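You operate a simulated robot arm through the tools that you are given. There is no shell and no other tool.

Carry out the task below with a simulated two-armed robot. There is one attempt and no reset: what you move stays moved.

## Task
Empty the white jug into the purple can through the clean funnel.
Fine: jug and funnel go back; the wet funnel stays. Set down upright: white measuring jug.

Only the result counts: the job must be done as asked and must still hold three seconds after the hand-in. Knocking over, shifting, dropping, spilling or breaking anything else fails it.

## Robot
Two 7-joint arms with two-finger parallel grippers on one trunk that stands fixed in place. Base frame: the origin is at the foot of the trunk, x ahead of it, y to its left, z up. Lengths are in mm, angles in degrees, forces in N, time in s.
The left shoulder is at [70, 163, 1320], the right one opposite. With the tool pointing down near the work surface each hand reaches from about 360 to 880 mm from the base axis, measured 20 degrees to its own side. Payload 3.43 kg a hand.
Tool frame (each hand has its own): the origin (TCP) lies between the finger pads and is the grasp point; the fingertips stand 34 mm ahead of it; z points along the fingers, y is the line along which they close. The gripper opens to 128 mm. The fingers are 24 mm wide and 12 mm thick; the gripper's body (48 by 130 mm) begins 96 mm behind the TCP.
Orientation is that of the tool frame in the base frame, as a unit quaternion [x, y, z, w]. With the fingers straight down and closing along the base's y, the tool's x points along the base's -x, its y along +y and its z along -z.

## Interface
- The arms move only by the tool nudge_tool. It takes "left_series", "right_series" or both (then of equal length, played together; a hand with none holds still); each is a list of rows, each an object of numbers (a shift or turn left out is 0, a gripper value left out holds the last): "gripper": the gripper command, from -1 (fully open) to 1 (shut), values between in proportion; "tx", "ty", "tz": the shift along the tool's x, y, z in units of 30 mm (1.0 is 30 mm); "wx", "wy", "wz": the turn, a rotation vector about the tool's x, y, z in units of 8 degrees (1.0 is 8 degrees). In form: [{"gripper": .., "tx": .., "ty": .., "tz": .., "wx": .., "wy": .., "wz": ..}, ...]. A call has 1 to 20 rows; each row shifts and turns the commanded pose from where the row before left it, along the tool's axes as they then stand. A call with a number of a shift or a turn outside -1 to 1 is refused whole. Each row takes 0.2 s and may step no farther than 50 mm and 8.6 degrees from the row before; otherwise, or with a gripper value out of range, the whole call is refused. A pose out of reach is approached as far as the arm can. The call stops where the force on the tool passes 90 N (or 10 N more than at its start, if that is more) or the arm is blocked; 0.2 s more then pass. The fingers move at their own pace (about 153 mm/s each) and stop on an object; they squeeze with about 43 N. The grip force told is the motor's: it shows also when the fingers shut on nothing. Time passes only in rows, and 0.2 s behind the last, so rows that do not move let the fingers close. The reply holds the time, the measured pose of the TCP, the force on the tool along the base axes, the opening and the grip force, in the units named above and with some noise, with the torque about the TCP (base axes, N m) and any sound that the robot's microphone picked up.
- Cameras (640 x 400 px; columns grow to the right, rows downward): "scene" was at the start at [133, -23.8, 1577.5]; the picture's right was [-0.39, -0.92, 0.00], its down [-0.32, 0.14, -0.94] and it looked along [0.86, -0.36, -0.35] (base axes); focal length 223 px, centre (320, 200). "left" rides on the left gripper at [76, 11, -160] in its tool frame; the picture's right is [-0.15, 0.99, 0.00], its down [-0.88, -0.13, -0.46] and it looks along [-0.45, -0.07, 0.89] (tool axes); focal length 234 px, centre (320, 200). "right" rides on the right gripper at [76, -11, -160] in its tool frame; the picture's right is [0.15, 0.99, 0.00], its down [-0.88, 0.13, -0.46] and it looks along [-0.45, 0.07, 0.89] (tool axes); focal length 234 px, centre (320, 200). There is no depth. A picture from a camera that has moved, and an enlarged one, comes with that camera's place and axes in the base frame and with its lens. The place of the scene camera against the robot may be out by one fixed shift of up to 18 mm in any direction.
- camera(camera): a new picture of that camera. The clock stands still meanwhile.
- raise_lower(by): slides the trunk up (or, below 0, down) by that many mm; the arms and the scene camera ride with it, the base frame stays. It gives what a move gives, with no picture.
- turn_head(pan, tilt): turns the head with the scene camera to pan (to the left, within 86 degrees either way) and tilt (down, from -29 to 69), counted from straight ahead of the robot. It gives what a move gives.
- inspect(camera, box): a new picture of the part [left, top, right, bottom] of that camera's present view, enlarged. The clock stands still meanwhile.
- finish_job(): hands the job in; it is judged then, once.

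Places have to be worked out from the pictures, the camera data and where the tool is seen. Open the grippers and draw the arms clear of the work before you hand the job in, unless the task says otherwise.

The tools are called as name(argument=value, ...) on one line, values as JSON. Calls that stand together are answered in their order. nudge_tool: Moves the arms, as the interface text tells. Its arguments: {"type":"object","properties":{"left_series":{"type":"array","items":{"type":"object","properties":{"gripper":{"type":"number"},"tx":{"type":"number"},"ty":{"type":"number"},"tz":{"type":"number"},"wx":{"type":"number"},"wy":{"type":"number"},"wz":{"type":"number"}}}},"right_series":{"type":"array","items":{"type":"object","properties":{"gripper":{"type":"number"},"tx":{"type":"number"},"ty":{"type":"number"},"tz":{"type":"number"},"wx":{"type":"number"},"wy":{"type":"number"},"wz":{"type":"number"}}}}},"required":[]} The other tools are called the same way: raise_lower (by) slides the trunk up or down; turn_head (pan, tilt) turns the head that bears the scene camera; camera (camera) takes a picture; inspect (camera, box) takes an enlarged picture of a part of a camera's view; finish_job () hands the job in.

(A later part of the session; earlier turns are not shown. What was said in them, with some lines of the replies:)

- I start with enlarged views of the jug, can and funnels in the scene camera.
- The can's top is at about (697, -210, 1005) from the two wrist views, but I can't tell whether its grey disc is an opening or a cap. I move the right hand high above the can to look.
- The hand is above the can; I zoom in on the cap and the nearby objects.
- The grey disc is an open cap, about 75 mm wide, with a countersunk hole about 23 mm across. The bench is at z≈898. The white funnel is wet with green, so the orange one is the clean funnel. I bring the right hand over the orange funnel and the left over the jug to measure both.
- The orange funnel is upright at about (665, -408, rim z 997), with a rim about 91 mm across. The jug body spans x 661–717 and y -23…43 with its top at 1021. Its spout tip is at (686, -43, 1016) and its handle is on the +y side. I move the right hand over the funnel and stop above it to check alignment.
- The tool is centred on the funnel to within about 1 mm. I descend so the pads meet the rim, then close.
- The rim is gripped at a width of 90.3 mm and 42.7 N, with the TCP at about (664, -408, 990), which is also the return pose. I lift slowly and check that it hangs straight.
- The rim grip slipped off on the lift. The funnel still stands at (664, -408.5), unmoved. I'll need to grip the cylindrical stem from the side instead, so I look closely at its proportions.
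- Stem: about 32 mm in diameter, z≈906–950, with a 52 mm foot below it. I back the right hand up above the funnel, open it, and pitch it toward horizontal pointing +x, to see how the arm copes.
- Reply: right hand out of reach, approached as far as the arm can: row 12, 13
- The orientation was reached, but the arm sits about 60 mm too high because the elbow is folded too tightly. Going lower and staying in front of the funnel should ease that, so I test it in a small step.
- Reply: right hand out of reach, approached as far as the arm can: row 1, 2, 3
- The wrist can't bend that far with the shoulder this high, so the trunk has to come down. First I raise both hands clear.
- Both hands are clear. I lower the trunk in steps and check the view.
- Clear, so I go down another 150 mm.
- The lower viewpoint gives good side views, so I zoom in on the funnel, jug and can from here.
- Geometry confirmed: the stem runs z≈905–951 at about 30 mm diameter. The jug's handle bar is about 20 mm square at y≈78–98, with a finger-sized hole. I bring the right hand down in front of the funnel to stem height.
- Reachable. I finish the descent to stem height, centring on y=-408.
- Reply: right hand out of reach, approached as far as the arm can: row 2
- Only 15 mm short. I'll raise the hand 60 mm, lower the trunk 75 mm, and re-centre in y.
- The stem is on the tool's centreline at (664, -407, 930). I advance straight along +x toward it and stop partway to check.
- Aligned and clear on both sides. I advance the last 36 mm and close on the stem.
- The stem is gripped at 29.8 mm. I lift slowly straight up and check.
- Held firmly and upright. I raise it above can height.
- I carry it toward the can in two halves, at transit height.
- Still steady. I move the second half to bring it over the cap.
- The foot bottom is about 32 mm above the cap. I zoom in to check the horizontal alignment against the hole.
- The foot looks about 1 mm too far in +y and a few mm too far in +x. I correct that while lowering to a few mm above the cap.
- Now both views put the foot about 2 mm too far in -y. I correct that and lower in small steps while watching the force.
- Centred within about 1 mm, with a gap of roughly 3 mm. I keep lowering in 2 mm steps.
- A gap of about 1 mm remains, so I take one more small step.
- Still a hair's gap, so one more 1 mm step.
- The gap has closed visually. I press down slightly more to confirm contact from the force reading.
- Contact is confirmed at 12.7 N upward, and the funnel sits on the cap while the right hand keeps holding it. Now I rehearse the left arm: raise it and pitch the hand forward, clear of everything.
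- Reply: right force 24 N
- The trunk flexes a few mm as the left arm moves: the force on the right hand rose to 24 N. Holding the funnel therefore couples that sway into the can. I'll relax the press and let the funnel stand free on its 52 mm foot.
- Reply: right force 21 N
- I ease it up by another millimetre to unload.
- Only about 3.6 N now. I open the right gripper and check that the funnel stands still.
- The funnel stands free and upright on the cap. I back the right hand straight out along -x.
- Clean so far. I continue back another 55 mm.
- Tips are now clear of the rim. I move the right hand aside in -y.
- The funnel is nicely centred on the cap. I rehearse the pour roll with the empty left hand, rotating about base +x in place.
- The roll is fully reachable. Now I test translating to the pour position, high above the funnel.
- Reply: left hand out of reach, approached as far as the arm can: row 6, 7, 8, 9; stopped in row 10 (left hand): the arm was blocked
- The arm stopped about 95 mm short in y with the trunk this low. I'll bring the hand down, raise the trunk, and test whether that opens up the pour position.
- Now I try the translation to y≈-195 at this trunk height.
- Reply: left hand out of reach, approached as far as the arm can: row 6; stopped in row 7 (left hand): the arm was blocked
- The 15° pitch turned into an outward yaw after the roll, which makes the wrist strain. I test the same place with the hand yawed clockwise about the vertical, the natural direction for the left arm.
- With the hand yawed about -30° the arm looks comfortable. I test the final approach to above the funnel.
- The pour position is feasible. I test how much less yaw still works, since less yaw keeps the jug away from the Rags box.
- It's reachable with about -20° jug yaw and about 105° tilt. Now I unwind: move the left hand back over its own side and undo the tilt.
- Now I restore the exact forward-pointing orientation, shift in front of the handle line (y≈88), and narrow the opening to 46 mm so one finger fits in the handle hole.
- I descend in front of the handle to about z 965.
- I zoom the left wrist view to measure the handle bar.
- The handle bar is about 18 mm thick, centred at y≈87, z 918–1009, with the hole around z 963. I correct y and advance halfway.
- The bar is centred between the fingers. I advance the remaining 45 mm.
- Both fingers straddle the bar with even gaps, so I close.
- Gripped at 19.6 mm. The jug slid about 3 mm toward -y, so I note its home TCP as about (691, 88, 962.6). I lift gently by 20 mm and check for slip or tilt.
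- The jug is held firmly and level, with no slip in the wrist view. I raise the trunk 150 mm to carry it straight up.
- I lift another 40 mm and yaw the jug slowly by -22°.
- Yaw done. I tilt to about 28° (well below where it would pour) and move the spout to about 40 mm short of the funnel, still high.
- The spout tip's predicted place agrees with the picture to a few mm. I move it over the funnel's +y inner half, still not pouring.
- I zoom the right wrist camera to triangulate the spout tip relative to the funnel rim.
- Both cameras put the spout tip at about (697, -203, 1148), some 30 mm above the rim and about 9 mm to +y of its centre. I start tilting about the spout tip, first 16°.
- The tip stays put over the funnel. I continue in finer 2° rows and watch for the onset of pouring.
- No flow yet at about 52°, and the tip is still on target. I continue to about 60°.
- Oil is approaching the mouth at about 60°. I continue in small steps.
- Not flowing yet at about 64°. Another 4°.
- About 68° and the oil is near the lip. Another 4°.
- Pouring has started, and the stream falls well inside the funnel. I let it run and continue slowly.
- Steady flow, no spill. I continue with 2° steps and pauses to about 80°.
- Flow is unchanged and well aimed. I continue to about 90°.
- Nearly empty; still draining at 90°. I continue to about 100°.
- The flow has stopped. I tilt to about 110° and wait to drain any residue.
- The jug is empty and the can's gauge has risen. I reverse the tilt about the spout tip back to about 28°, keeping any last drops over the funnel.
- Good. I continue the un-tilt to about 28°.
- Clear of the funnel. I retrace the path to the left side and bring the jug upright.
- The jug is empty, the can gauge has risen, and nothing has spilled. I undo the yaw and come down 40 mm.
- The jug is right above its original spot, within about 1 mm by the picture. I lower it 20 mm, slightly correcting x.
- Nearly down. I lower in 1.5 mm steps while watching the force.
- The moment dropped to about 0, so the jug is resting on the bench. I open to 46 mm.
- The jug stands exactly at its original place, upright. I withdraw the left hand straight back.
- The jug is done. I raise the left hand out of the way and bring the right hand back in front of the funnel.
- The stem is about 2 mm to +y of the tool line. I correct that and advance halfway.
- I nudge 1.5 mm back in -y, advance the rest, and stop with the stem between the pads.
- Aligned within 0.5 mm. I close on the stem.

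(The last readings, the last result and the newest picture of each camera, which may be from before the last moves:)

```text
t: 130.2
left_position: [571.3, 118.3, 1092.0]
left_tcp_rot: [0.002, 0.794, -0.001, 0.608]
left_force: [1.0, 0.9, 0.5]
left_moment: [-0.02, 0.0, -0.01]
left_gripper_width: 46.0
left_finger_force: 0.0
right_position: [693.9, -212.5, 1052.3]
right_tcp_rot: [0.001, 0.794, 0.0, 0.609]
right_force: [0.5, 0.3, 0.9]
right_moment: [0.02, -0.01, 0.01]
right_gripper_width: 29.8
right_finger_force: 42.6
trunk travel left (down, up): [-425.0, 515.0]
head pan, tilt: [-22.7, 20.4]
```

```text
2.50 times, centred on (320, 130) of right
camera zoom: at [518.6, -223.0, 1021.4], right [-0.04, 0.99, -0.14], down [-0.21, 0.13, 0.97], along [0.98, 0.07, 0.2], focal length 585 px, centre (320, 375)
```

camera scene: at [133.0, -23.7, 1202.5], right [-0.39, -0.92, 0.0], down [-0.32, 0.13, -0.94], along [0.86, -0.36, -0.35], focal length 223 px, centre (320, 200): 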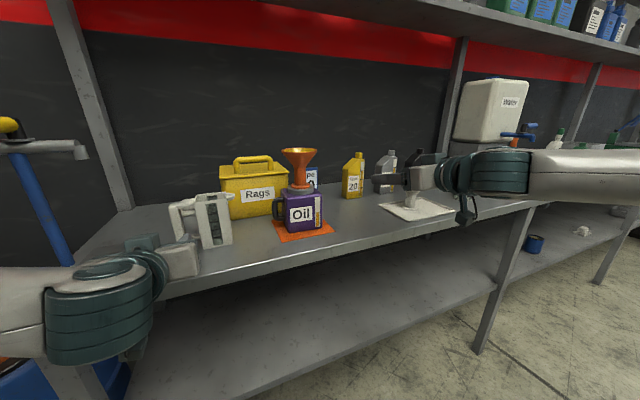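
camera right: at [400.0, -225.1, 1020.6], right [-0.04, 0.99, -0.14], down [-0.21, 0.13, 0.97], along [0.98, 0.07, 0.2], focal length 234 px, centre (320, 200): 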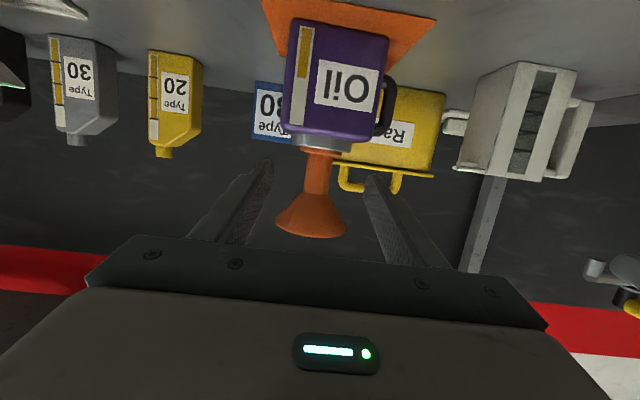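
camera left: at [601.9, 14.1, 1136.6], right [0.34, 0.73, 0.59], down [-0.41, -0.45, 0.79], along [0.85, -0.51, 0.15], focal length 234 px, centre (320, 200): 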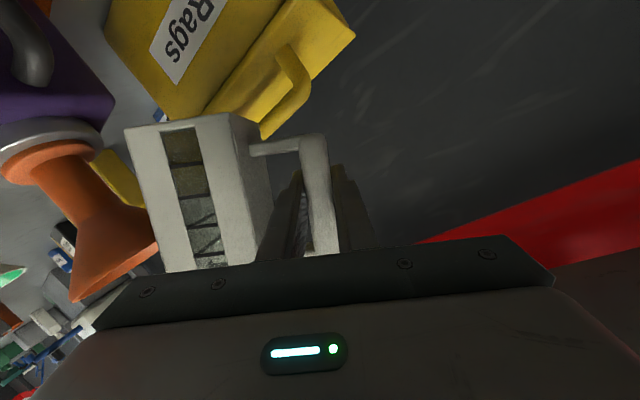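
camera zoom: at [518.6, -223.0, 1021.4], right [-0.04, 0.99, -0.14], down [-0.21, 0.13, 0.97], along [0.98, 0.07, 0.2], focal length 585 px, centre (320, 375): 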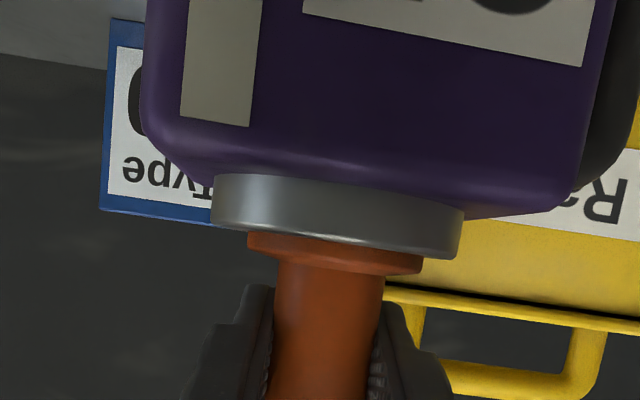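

Gripped. I lift gently and check that it clears the cap and isn't dripping.

nudge_tool(right_series=[{"tx": -0.1, "tz": -0.027}, {"tx": -0.2, "tz": -0.054}, {"tx": -0.4, "tz": -0.107}, {"tx": -0.4, "tz": -0.107}, {}, {}, {}])

inspect(camera="scene", box=[270, 110, 370, 210])

inspect(camera="right", box=[220, 50, 420, 210])

```text
t: 131.8
left_position: [571.7, 117.8, 1091.3]
left_tcp_rot: [0.001, 0.794, 0.001, 0.608]
left_force: [-0.3, -0.6, -0.4]
left_moment: [0.02, 0.03, -0.03]
left_gripper_width: 45.9
left_finger_force: 0.1
right_position: [693.6, -212.7, 1086.4]
right_tcp_rot: [0.0, 0.793, 0.0, 0.609]
right_force: [-0.2, -0.8, -0.9]
right_moment: [-0.03, -0.01, -0.01]
right_gripper_width: 29.4
right_finger_force: 43.2
trunk travel left (down, up): [-425.0, 515.0]
head pan, tilt: [-22.7, 20.4]
```

```text
4.00 times, centred on (320, 160) of scene
camera zoom: at [133.0, -23.7, 1202.5], right [-0.39, -0.92, 0.0], down [-0.32, 0.13, -0.94], along [0.86, -0.36, -0.35], focal length 892 px, centre (320, 360)
```

zoom: 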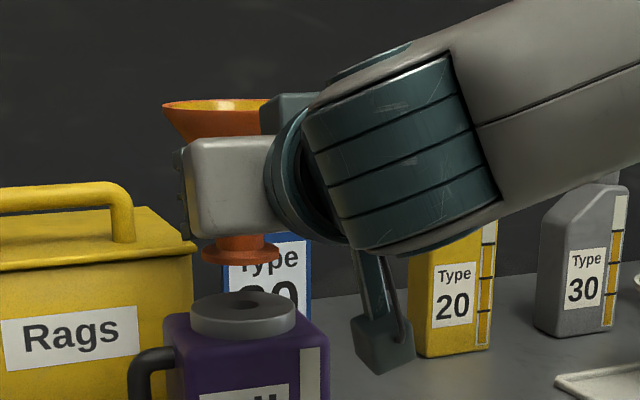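

```text
2.50 times, centred on (320, 130) of right
camera zoom: at [518.1, -223.5, 1055.8], right [-0.04, 0.99, -0.14], down [-0.21, 0.13, 0.97], along [0.98, 0.07, 0.2], focal length 585 px, centre (320, 375)
```

zoom: 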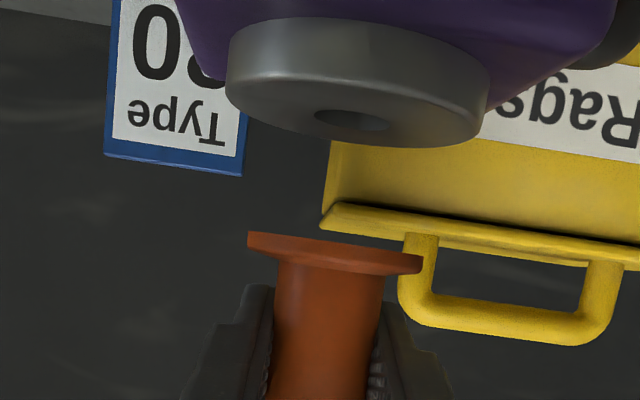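

No drips. I pause over the can briefly, then carry the funnel back toward its place.

nudge_tool(right_series=[{}, {}, {}, {}, {}, {}, {"ty": -0.4, "tz": -0.1, "tx": 0.027}, {"ty": -0.8, "tz": -0.104, "tx": 0.028}, {"ty": -0.8, "tz": -0.104, "tx": 0.028}, {"ty": -0.8, "tz": -0.104, "tx": 0.028}, {"ty": -0.8, "tz": -0.104, "tx": 0.028}, {"ty": -0.8, "tz": -0.104, "tx": 0.028}, {"ty": -0.8, "tz": -0.104, "tx": 0.028}, {"ty": -0.8, "tz": -0.104, "tx": 0.028}, {"ty": -0.5, "tz": -0.104, "tx": 0.028}, {}, {}])

inspect(camera="scene", box=[270, 110, 470, 270])

```text
t: 135.4
left_position: [571.2, 117.4, 1091.1]
left_tcp_rot: [0.001, 0.794, 0.001, 0.608]
left_force: [0.5, 0.1, -0.1]
left_moment: [-0.02, 0.02, -0.01]
left_gripper_width: 46.1
left_finger_force: 0.1
right_position: [664.3, -407.2, 1085.3]
right_tcp_rot: [0.0, 0.793, 0.0, 0.609]
right_force: [0.4, 0.8, 0.8]
right_moment: [-0.02, 0.03, -0.01]
right_gripper_width: 29.5
right_finger_force: 43.1
trunk travel left (down, up): [-425.0, 515.0]
head pan, tilt: [-22.7, 20.4]
```

```text
2.50 times, centred on (370, 190) of scene
camera zoom: at [132.9, -24.0, 1202.5], right [-0.39, -0.92, 0.0], down [-0.32, 0.14, -0.94], along [0.86, -0.36, -0.35], focal length 558 px, centre (195, 225)
```

zoom: 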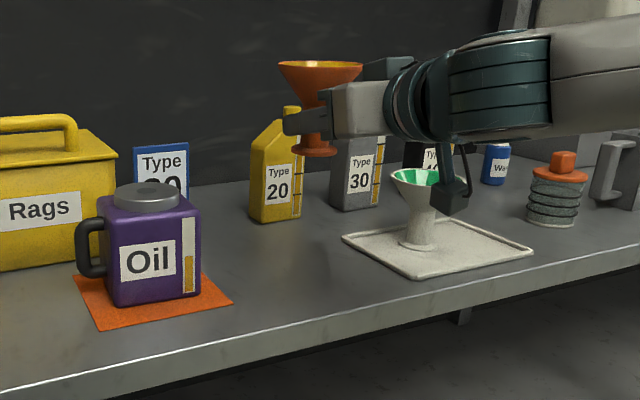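

I descend vertically toward the funnel's original spot, stopping about 12 mm above.

nudge_tool(right_series=[{"tx": 0.6, "tz": 0.161}, {"tx": 0.8, "tz": 0.214}, {"tx": 0.8, "tz": 0.214}, {"tx": 0.8, "tz": 0.214}, {"tx": 0.8, "tz": 0.214}, {"tx": 0.7, "tz": 0.187}, {}, {}])

inspect(camera="scene", box=[330, 160, 470, 270])

camera(camera="right")

```text
t: 137.2
left_position: [572.1, 117.5, 1091.8]
left_tcp_rot: [0.0, 0.794, 0.001, 0.608]
left_force: [0.6, -0.2, -0.7]
left_moment: [0.0, 0.02, 0.0]
left_gripper_width: 46.1
left_finger_force: 0.0
right_position: [663.5, -406.4, 945.2]
right_tcp_rot: [0.0, 0.793, 0.0, 0.609]
right_force: [0.6, -0.1, -0.5]
right_moment: [0.04, 0.0, -0.02]
right_gripper_width: 29.3
right_finger_force: 43.5
trunk travel left (down, up): [-425.0, 515.0]
head pan, tilt: [-22.7, 20.4]
```

```text
3.64 times, centred on (400, 215) of scene
camera zoom: at [133.1, -24.0, 1202.5], right [-0.39, -0.92, 0.0], down [-0.32, 0.14, -0.94], along [0.86, -0.36, -0.35], focal length 811 px, centre (29, 146)
```

zoom: 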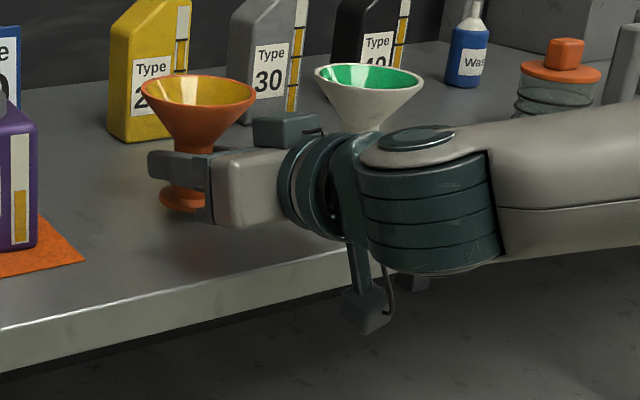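

```text
taken
camera right: at [488.5, -417.5, 914.1], right [-0.04, 0.99, -0.14], down [-0.21, 0.13, 0.97], along [0.98, 0.07, 0.2], focal length 234 px, centre (320, 200)
```

right: 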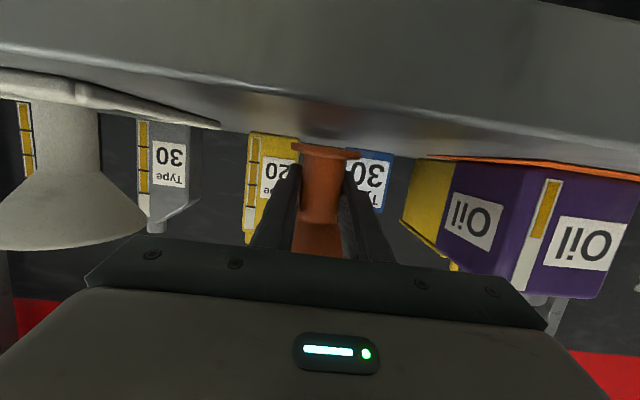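

The image places it within about 1 mm of the original spot. I lower 10 mm with a 2 mm x correction.

nudge_tool(right_series=[{"tx": 0.15, "tz": 0.075}, {"tx": 0.155, "tz": 0.075}, {}, {}])

inspect(camera="right", box=[260, 120, 400, 220])

inspect(camera="scene", box=[330, 160, 470, 270])

```text
t: 138.2
left_position: [572.3, 118.0, 1091.6]
left_tcp_rot: [0.001, 0.794, 0.001, 0.609]
left_force: [0.4, -0.5, -0.5]
left_moment: [-0.01, -0.04, 0.01]
left_gripper_width: 46.2
left_finger_force: 0.1
right_position: [665.8, -406.5, 936.2]
right_tcp_rot: [0.0, 0.794, 0.0, 0.609]
right_force: [0.2, 0.2, -0.8]
right_moment: [0.0, -0.02, 0.01]
right_gripper_width: 29.5
right_finger_force: 43.0
trunk travel left (down, up): [-425.0, 515.0]
head pan, tilt: [-22.7, 20.4]
```

```text
4.00 times, centred on (330, 170) of right
camera zoom: at [490.6, -417.9, 905.2], right [-0.04, 0.99, -0.14], down [-0.21, 0.13, 0.97], along [0.98, 0.07, 0.2], focal length 937 px, centre (280, 320)
```

zoom: 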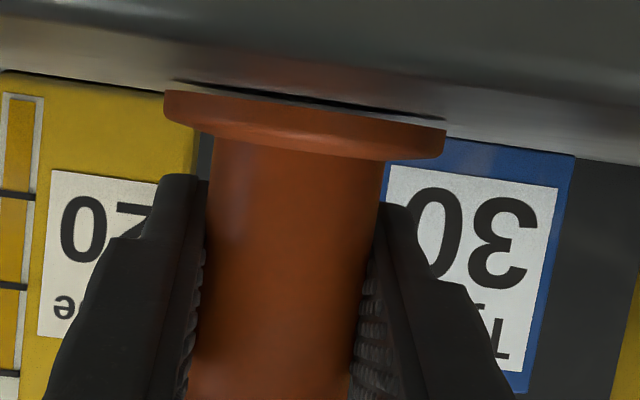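

```text
3.64 times, centred on (400, 215) of scene
camera zoom: at [133.0, -23.8, 1202.5], right [-0.39, -0.92, 0.0], down [-0.32, 0.14, -0.94], along [0.86, -0.36, -0.35], focal length 811 px, centre (29, 146)
```

zoom: 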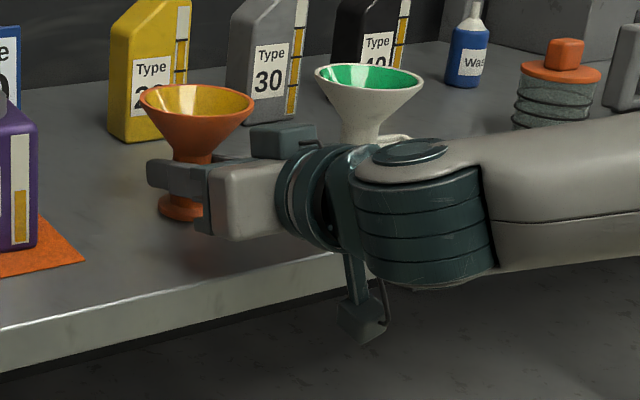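

It matches the original picture, with a small gap under the foot. I lower in fine steps until contact.

nudge_tool(right_series=[{"tx": 0.048, "tz": 0.013}, {}])

nudge_tool(right_series=[{"tx": 0.032, "tz": 0.009}, {}])

inspect(camera="right", box=[260, 120, 400, 220])

```text
t: 138.8
left_position: [571.4, 117.6, 1093.4]
left_tcp_rot: [0.001, 0.794, 0.001, 0.609]
left_force: [0.2, -0.3, 0.5]
left_moment: [-0.04, 0.02, -0.01]
left_gripper_width: 46.4
left_finger_force: 0.1
right_position: [664.4, -406.6, 934.2]
right_tcp_rot: [0.0, 0.793, 0.0, 0.609]
right_force: [-0.5, 0.1, -0.5]
right_moment: [-0.04, -0.03, -0.02]
right_gripper_width: 29.6
right_finger_force: 42.7
trunk travel left (down, up): [-425.0, 515.0]
head pan, tilt: [-22.7, 20.4]
```

```text
t: 139.4
left_position: [572.2, 118.7, 1092.2]
left_tcp_rot: [0.002, 0.794, 0.0, 0.608]
left_force: [-0.1, -0.2, 0.2]
left_moment: [-0.01, 0.0, -0.03]
left_gripper_width: 46.1
left_finger_force: 0.0
right_position: [664.0, -406.8, 935.6]
right_tcp_rot: [0.0, 0.793, 0.0, 0.609]
right_force: [-0.3, -0.6, 2.7]
right_moment: [-0.01, -0.03, 0.0]
right_gripper_width: 29.6
right_finger_force: 43.2
trunk travel left (down, up): [-425.0, 515.0]
head pan, tilt: [-22.7, 20.4]
```

```text
4.00 times, centred on (330, 170) of right
camera zoom: at [490.0, -417.6, 903.3], right [-0.04, 0.99, -0.14], down [-0.21, 0.13, 0.97], along [0.98, 0.07, 0.21], focal length 937 px, centre (280, 320)
```

zoom: 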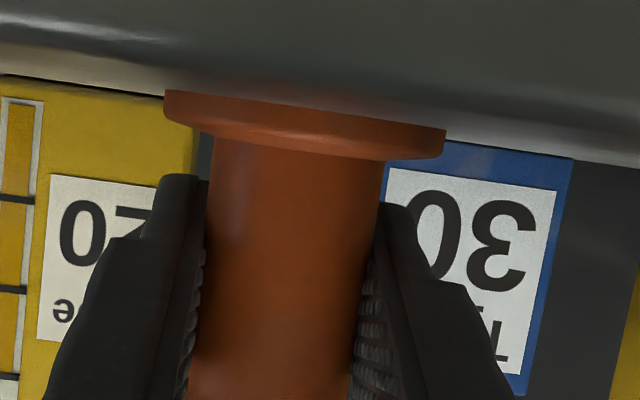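

Foot on the bench: 2.7 N and no gap. I release and back out.

nudge_tool(right_series=[{"gripper": 0.3}, {"gripper": -0.25}, {}, {}])

inspect(camera="scene", box=[330, 160, 470, 270])

camera(camera="right")

```text
t: 140.4
left_position: [572.1, 118.0, 1092.9]
left_tcp_rot: [0.001, 0.794, 0.001, 0.608]
left_force: [-1.3, -0.1, -0.2]
left_moment: [-0.03, 0.03, 0.04]
left_gripper_width: 46.1
left_finger_force: 0.1
right_position: [664.5, -406.5, 934.3]
right_tcp_rot: [0.0, 0.794, 0.001, 0.609]
right_force: [0.2, 0.2, -0.8]
right_moment: [-0.02, 0.0, -0.04]
right_gripper_width: 80.0
right_finger_force: 0.0
trunk travel left (down, up): [-425.0, 515.0]
head pan, tilt: [-22.7, 20.4]
```

```text
3.64 times, centred on (400, 215) of scene
camera zoom: at [132.9, -23.7, 1202.5], right [-0.39, -0.92, 0.0], down [-0.32, 0.14, -0.94], along [0.86, -0.36, -0.35], focal length 811 px, centre (29, 146)
```

zoom: 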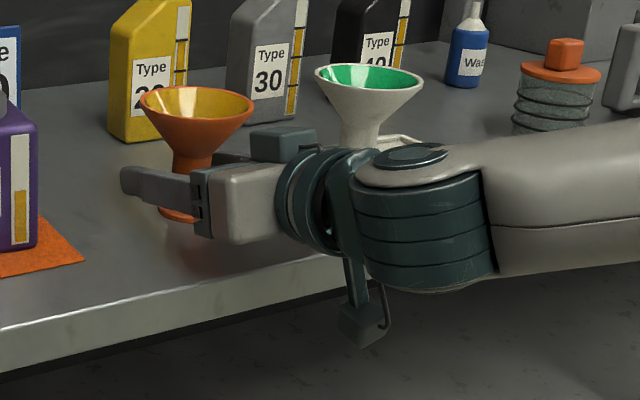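

```text
taken
camera right: at [489.9, -417.6, 902.9], right [-0.04, 0.99, -0.14], down [-0.21, 0.13, 0.97], along [0.98, 0.07, 0.2], focal length 234 px, centre (320, 200)
```

right: 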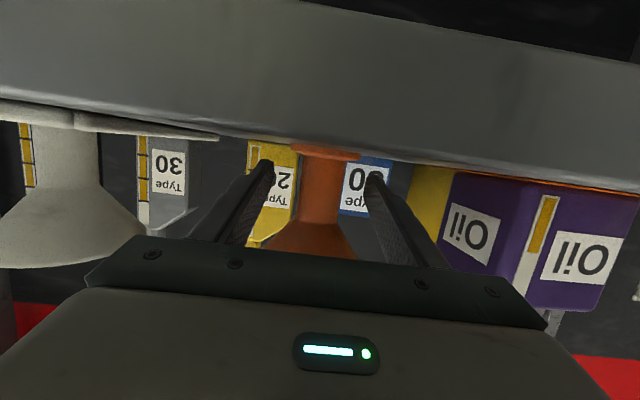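

The funnel stands free in its old place. I back the right hand straight out along -x.

nudge_tool(right_series=[{"tz": -0.4, "tx": 0.107}, {"tz": -0.64, "tx": 0.172}, {"tz": -0.64, "tx": 0.172}, {"tz": -0.64, "tx": 0.172}, {"tz": -0.64, "tx": 0.172}, {"tz": -0.3, "tx": 0.08}, {}])

camera(camera="scene")

```text
t: 142.0
left_position: [570.8, 118.8, 1091.7]
left_tcp_rot: [0.002, 0.794, 0.0, 0.608]
left_force: [0.4, -0.7, -0.3]
left_moment: [0.03, 0.01, -0.03]
left_gripper_width: 46.0
left_finger_force: 0.0
right_position: [563.9, -407.3, 934.4]
right_tcp_rot: [0.0, 0.793, 0.0, 0.609]
right_force: [0.5, 0.4, 0.7]
right_moment: [0.02, -0.01, 0.01]
right_gripper_width: 80.1
right_finger_force: 0.0
trunk travel left (down, up): [-425.0, 515.0]
head pan, tilt: [-22.7, 20.4]
```

```text
taken
camera scene: at [132.9, -23.7, 1202.5], right [-0.39, -0.92, 0.0], down [-0.32, 0.13, -0.94], along [0.86, -0.36, -0.35], focal length 223 px, centre (320, 200)
```

scene: 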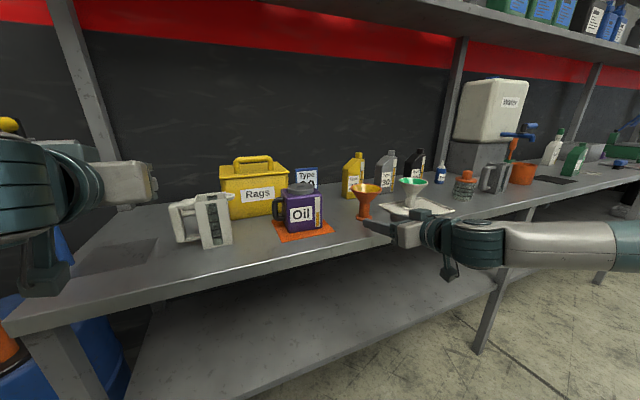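

Now I raise the right hand clear, open both grippers fully and inspect everything.

nudge_tool(right_series=[{"tx": -0.7, "tz": -0.3}, {"tx": -0.8, "tz": -0.35}, {"tx": -0.8, "tz": -0.3}, {"tx": -0.8, "tz": -0.214}, {"tx": -0.8, "tz": -0.214}, {"tx": -0.8, "tz": -0.214}, {"gripper": -1}, {}, {}], left_series=[{"tx": -0.4, "tz": -0.4}, {"tx": -0.4, "tz": -0.4}, {"tx": -0.4, "tz": -0.3}, {}, {}, {}, {"gripper": -1}, {}, {}])

camera(camera="scene")

inspect(camera="scene", box=[150, 140, 310, 270])

inspect(camera="scene", box=[260, 140, 460, 270])

```text
t: 144.0
left_position: [551.3, 117.3, 1135.4]
left_tcp_rot: [0.002, 0.794, 0.0, 0.607]
left_force: [0.4, -0.1, -0.6]
left_moment: [-0.01, -0.03, 0.05]
left_gripper_width: 128.1
left_finger_force: 0.0
right_position: [553.8, -407.7, 1083.4]
right_tcp_rot: [0.0, 0.793, 0.0, 0.609]
right_force: [0.4, -0.4, 0.2]
right_moment: [0.0, -0.02, 0.01]
right_gripper_width: 128.0
right_finger_force: 0.1
trunk travel left (down, up): [-425.0, 515.0]
head pan, tilt: [-22.7, 20.4]
```

```text
taken
camera scene: at [132.9, -23.9, 1202.5], right [-0.39, -0.92, 0.0], down [-0.32, 0.14, -0.94], along [0.86, -0.36, -0.35], focal length 223 px, centre (320, 200)
```

scene: 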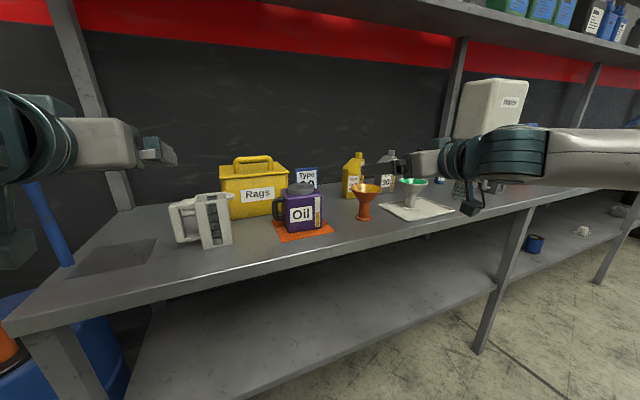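

```text
3.08 times, centred on (230, 205) of scene
camera zoom: at [132.9, -23.9, 1202.5], right [-0.39, -0.92, 0.0], down [-0.32, 0.14, -0.94], along [0.86, -0.36, -0.35], focal length 686 px, centre (597, 185)
```

zoom: 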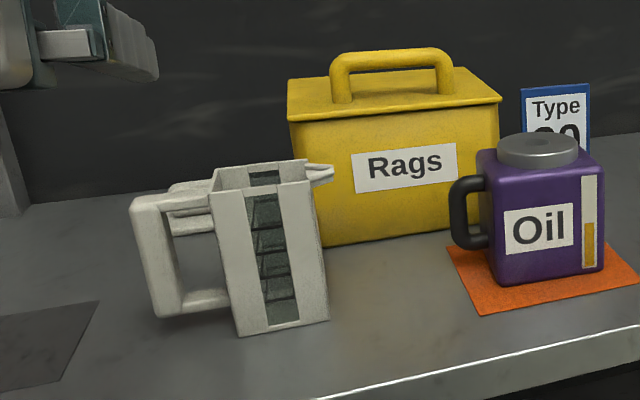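

```text
3.08 times, centred on (360, 205) of scene
camera zoom: at [132.9, -23.9, 1202.5], right [-0.39, -0.92, 0.0], down [-0.32, 0.14, -0.94], along [0.86, -0.36, -0.35], focal length 686 px, centre (197, 185)
```

zoom: 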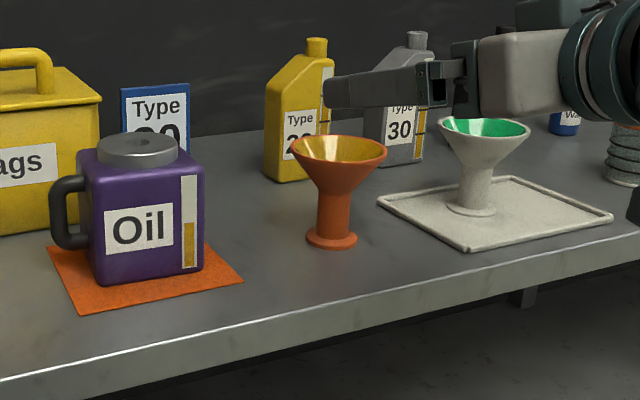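

All objects are where they started: jug empty and upright, orange funnel back, wet funnel untouched, can filled and no spill. I raise the trunk to draw both open hands well clear before handing in.

raise_lower(by=250)

nudge_tool(left_series=[{"tz": -0.7}, {"tz": -0.7}, {}, {}], right_series=[{}, {}, {}, {}])

camera(camera="scene")

inspect(camera="scene", box=[170, 210, 450, 330])

```text
t: 146.6
left_position: [551.2, 117.6, 1386.8]
left_tcp_rot: [0.001, 0.794, 0.001, 0.608]
left_force: [0.2, -0.2, 0.4]
left_moment: [-0.01, -0.01, -0.03]
left_gripper_width: 128.0
left_finger_force: 0.1
right_position: [553.5, -407.0, 1332.5]
right_tcp_rot: [0.0, 0.793, 0.0, 0.609]
right_force: [0.5, 0.7, -0.3]
right_moment: [-0.03, 0.04, 0.02]
right_gripper_width: 128.0
right_finger_force: 0.1
trunk travel left (down, up): [-675.0, 265.0]
head pan, tilt: [-22.7, 20.4]
```

```text
t: 147.6
left_position: [510.5, 117.3, 1396.7]
left_tcp_rot: [0.001, 0.794, 0.001, 0.608]
left_force: [-1.5, 0.4, -0.4]
left_moment: [-0.02, -0.05, 0.02]
left_gripper_width: 128.2
left_finger_force: 0.0
right_position: [553.2, -406.5, 1333.0]
right_tcp_rot: [0.0, 0.793, 0.0, 0.609]
right_force: [0.5, -0.7, 0.4]
right_moment: [0.03, 0.0, 0.0]
right_gripper_width: 127.7
right_finger_force: 0.2
trunk travel left (down, up): [-675.0, 265.0]
head pan, tilt: [-22.7, 20.4]
```

```text
taken
camera scene: at [132.5, -23.8, 1452.6], right [-0.39, -0.92, 0.0], down [-0.32, 0.14, -0.94], along [0.86, -0.36, -0.35], focal length 223 px, centre (320, 200)
```

scene: 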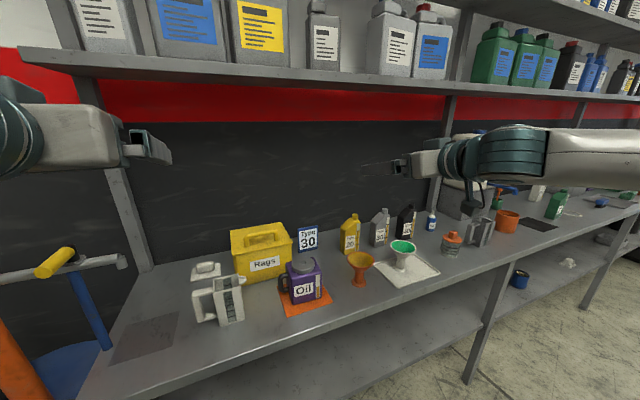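

```text
2.29 times, centred on (310, 270) of scene
camera zoom: at [132.5, -23.8, 1452.6], right [-0.39, -0.92, 0.0], down [-0.32, 0.14, -0.94], along [0.86, -0.36, -0.35], focal length 510 px, centre (343, 40)
```

zoom: 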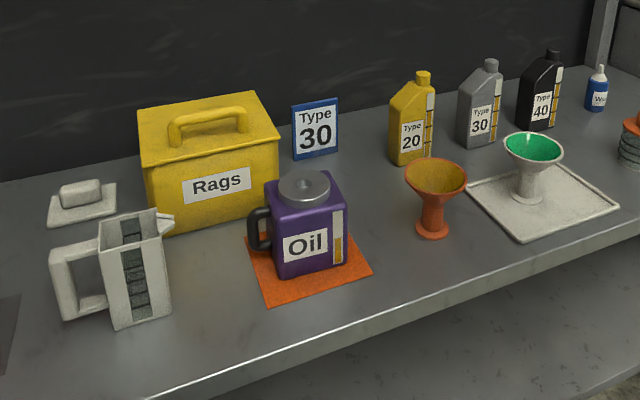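

The final view shows the jug upright and empty at its place, the orange funnel back, the wet funnel untouched, the can fuller, no spills, and both grippers open and clear. I hand the job in.

finish_job()

```text
The job is handed in.
```

The white jug is empty. Its oil went through the orange funnel into the purple can, and I've handed the job in. I haven't seen the judgement.

- **Jug:** it stands upright where it started, within about 1 mm by the camera.
- **Orange funnel:** I took this as the clean one, because the white funnel was wet with green. It's back where it started, within about 1 mm by the camera, with oil residue inside.
- **White funnel:** untouched on its tray.
- **Can:** its gauge rose to about half, and it looks unmoved. No spills showed in any view.

My first attempt to lift the orange funnel by its rim slipped off. The funnel didn't move, and I lifted it by the stem instead.

Both grippers are open and clear of the bench.
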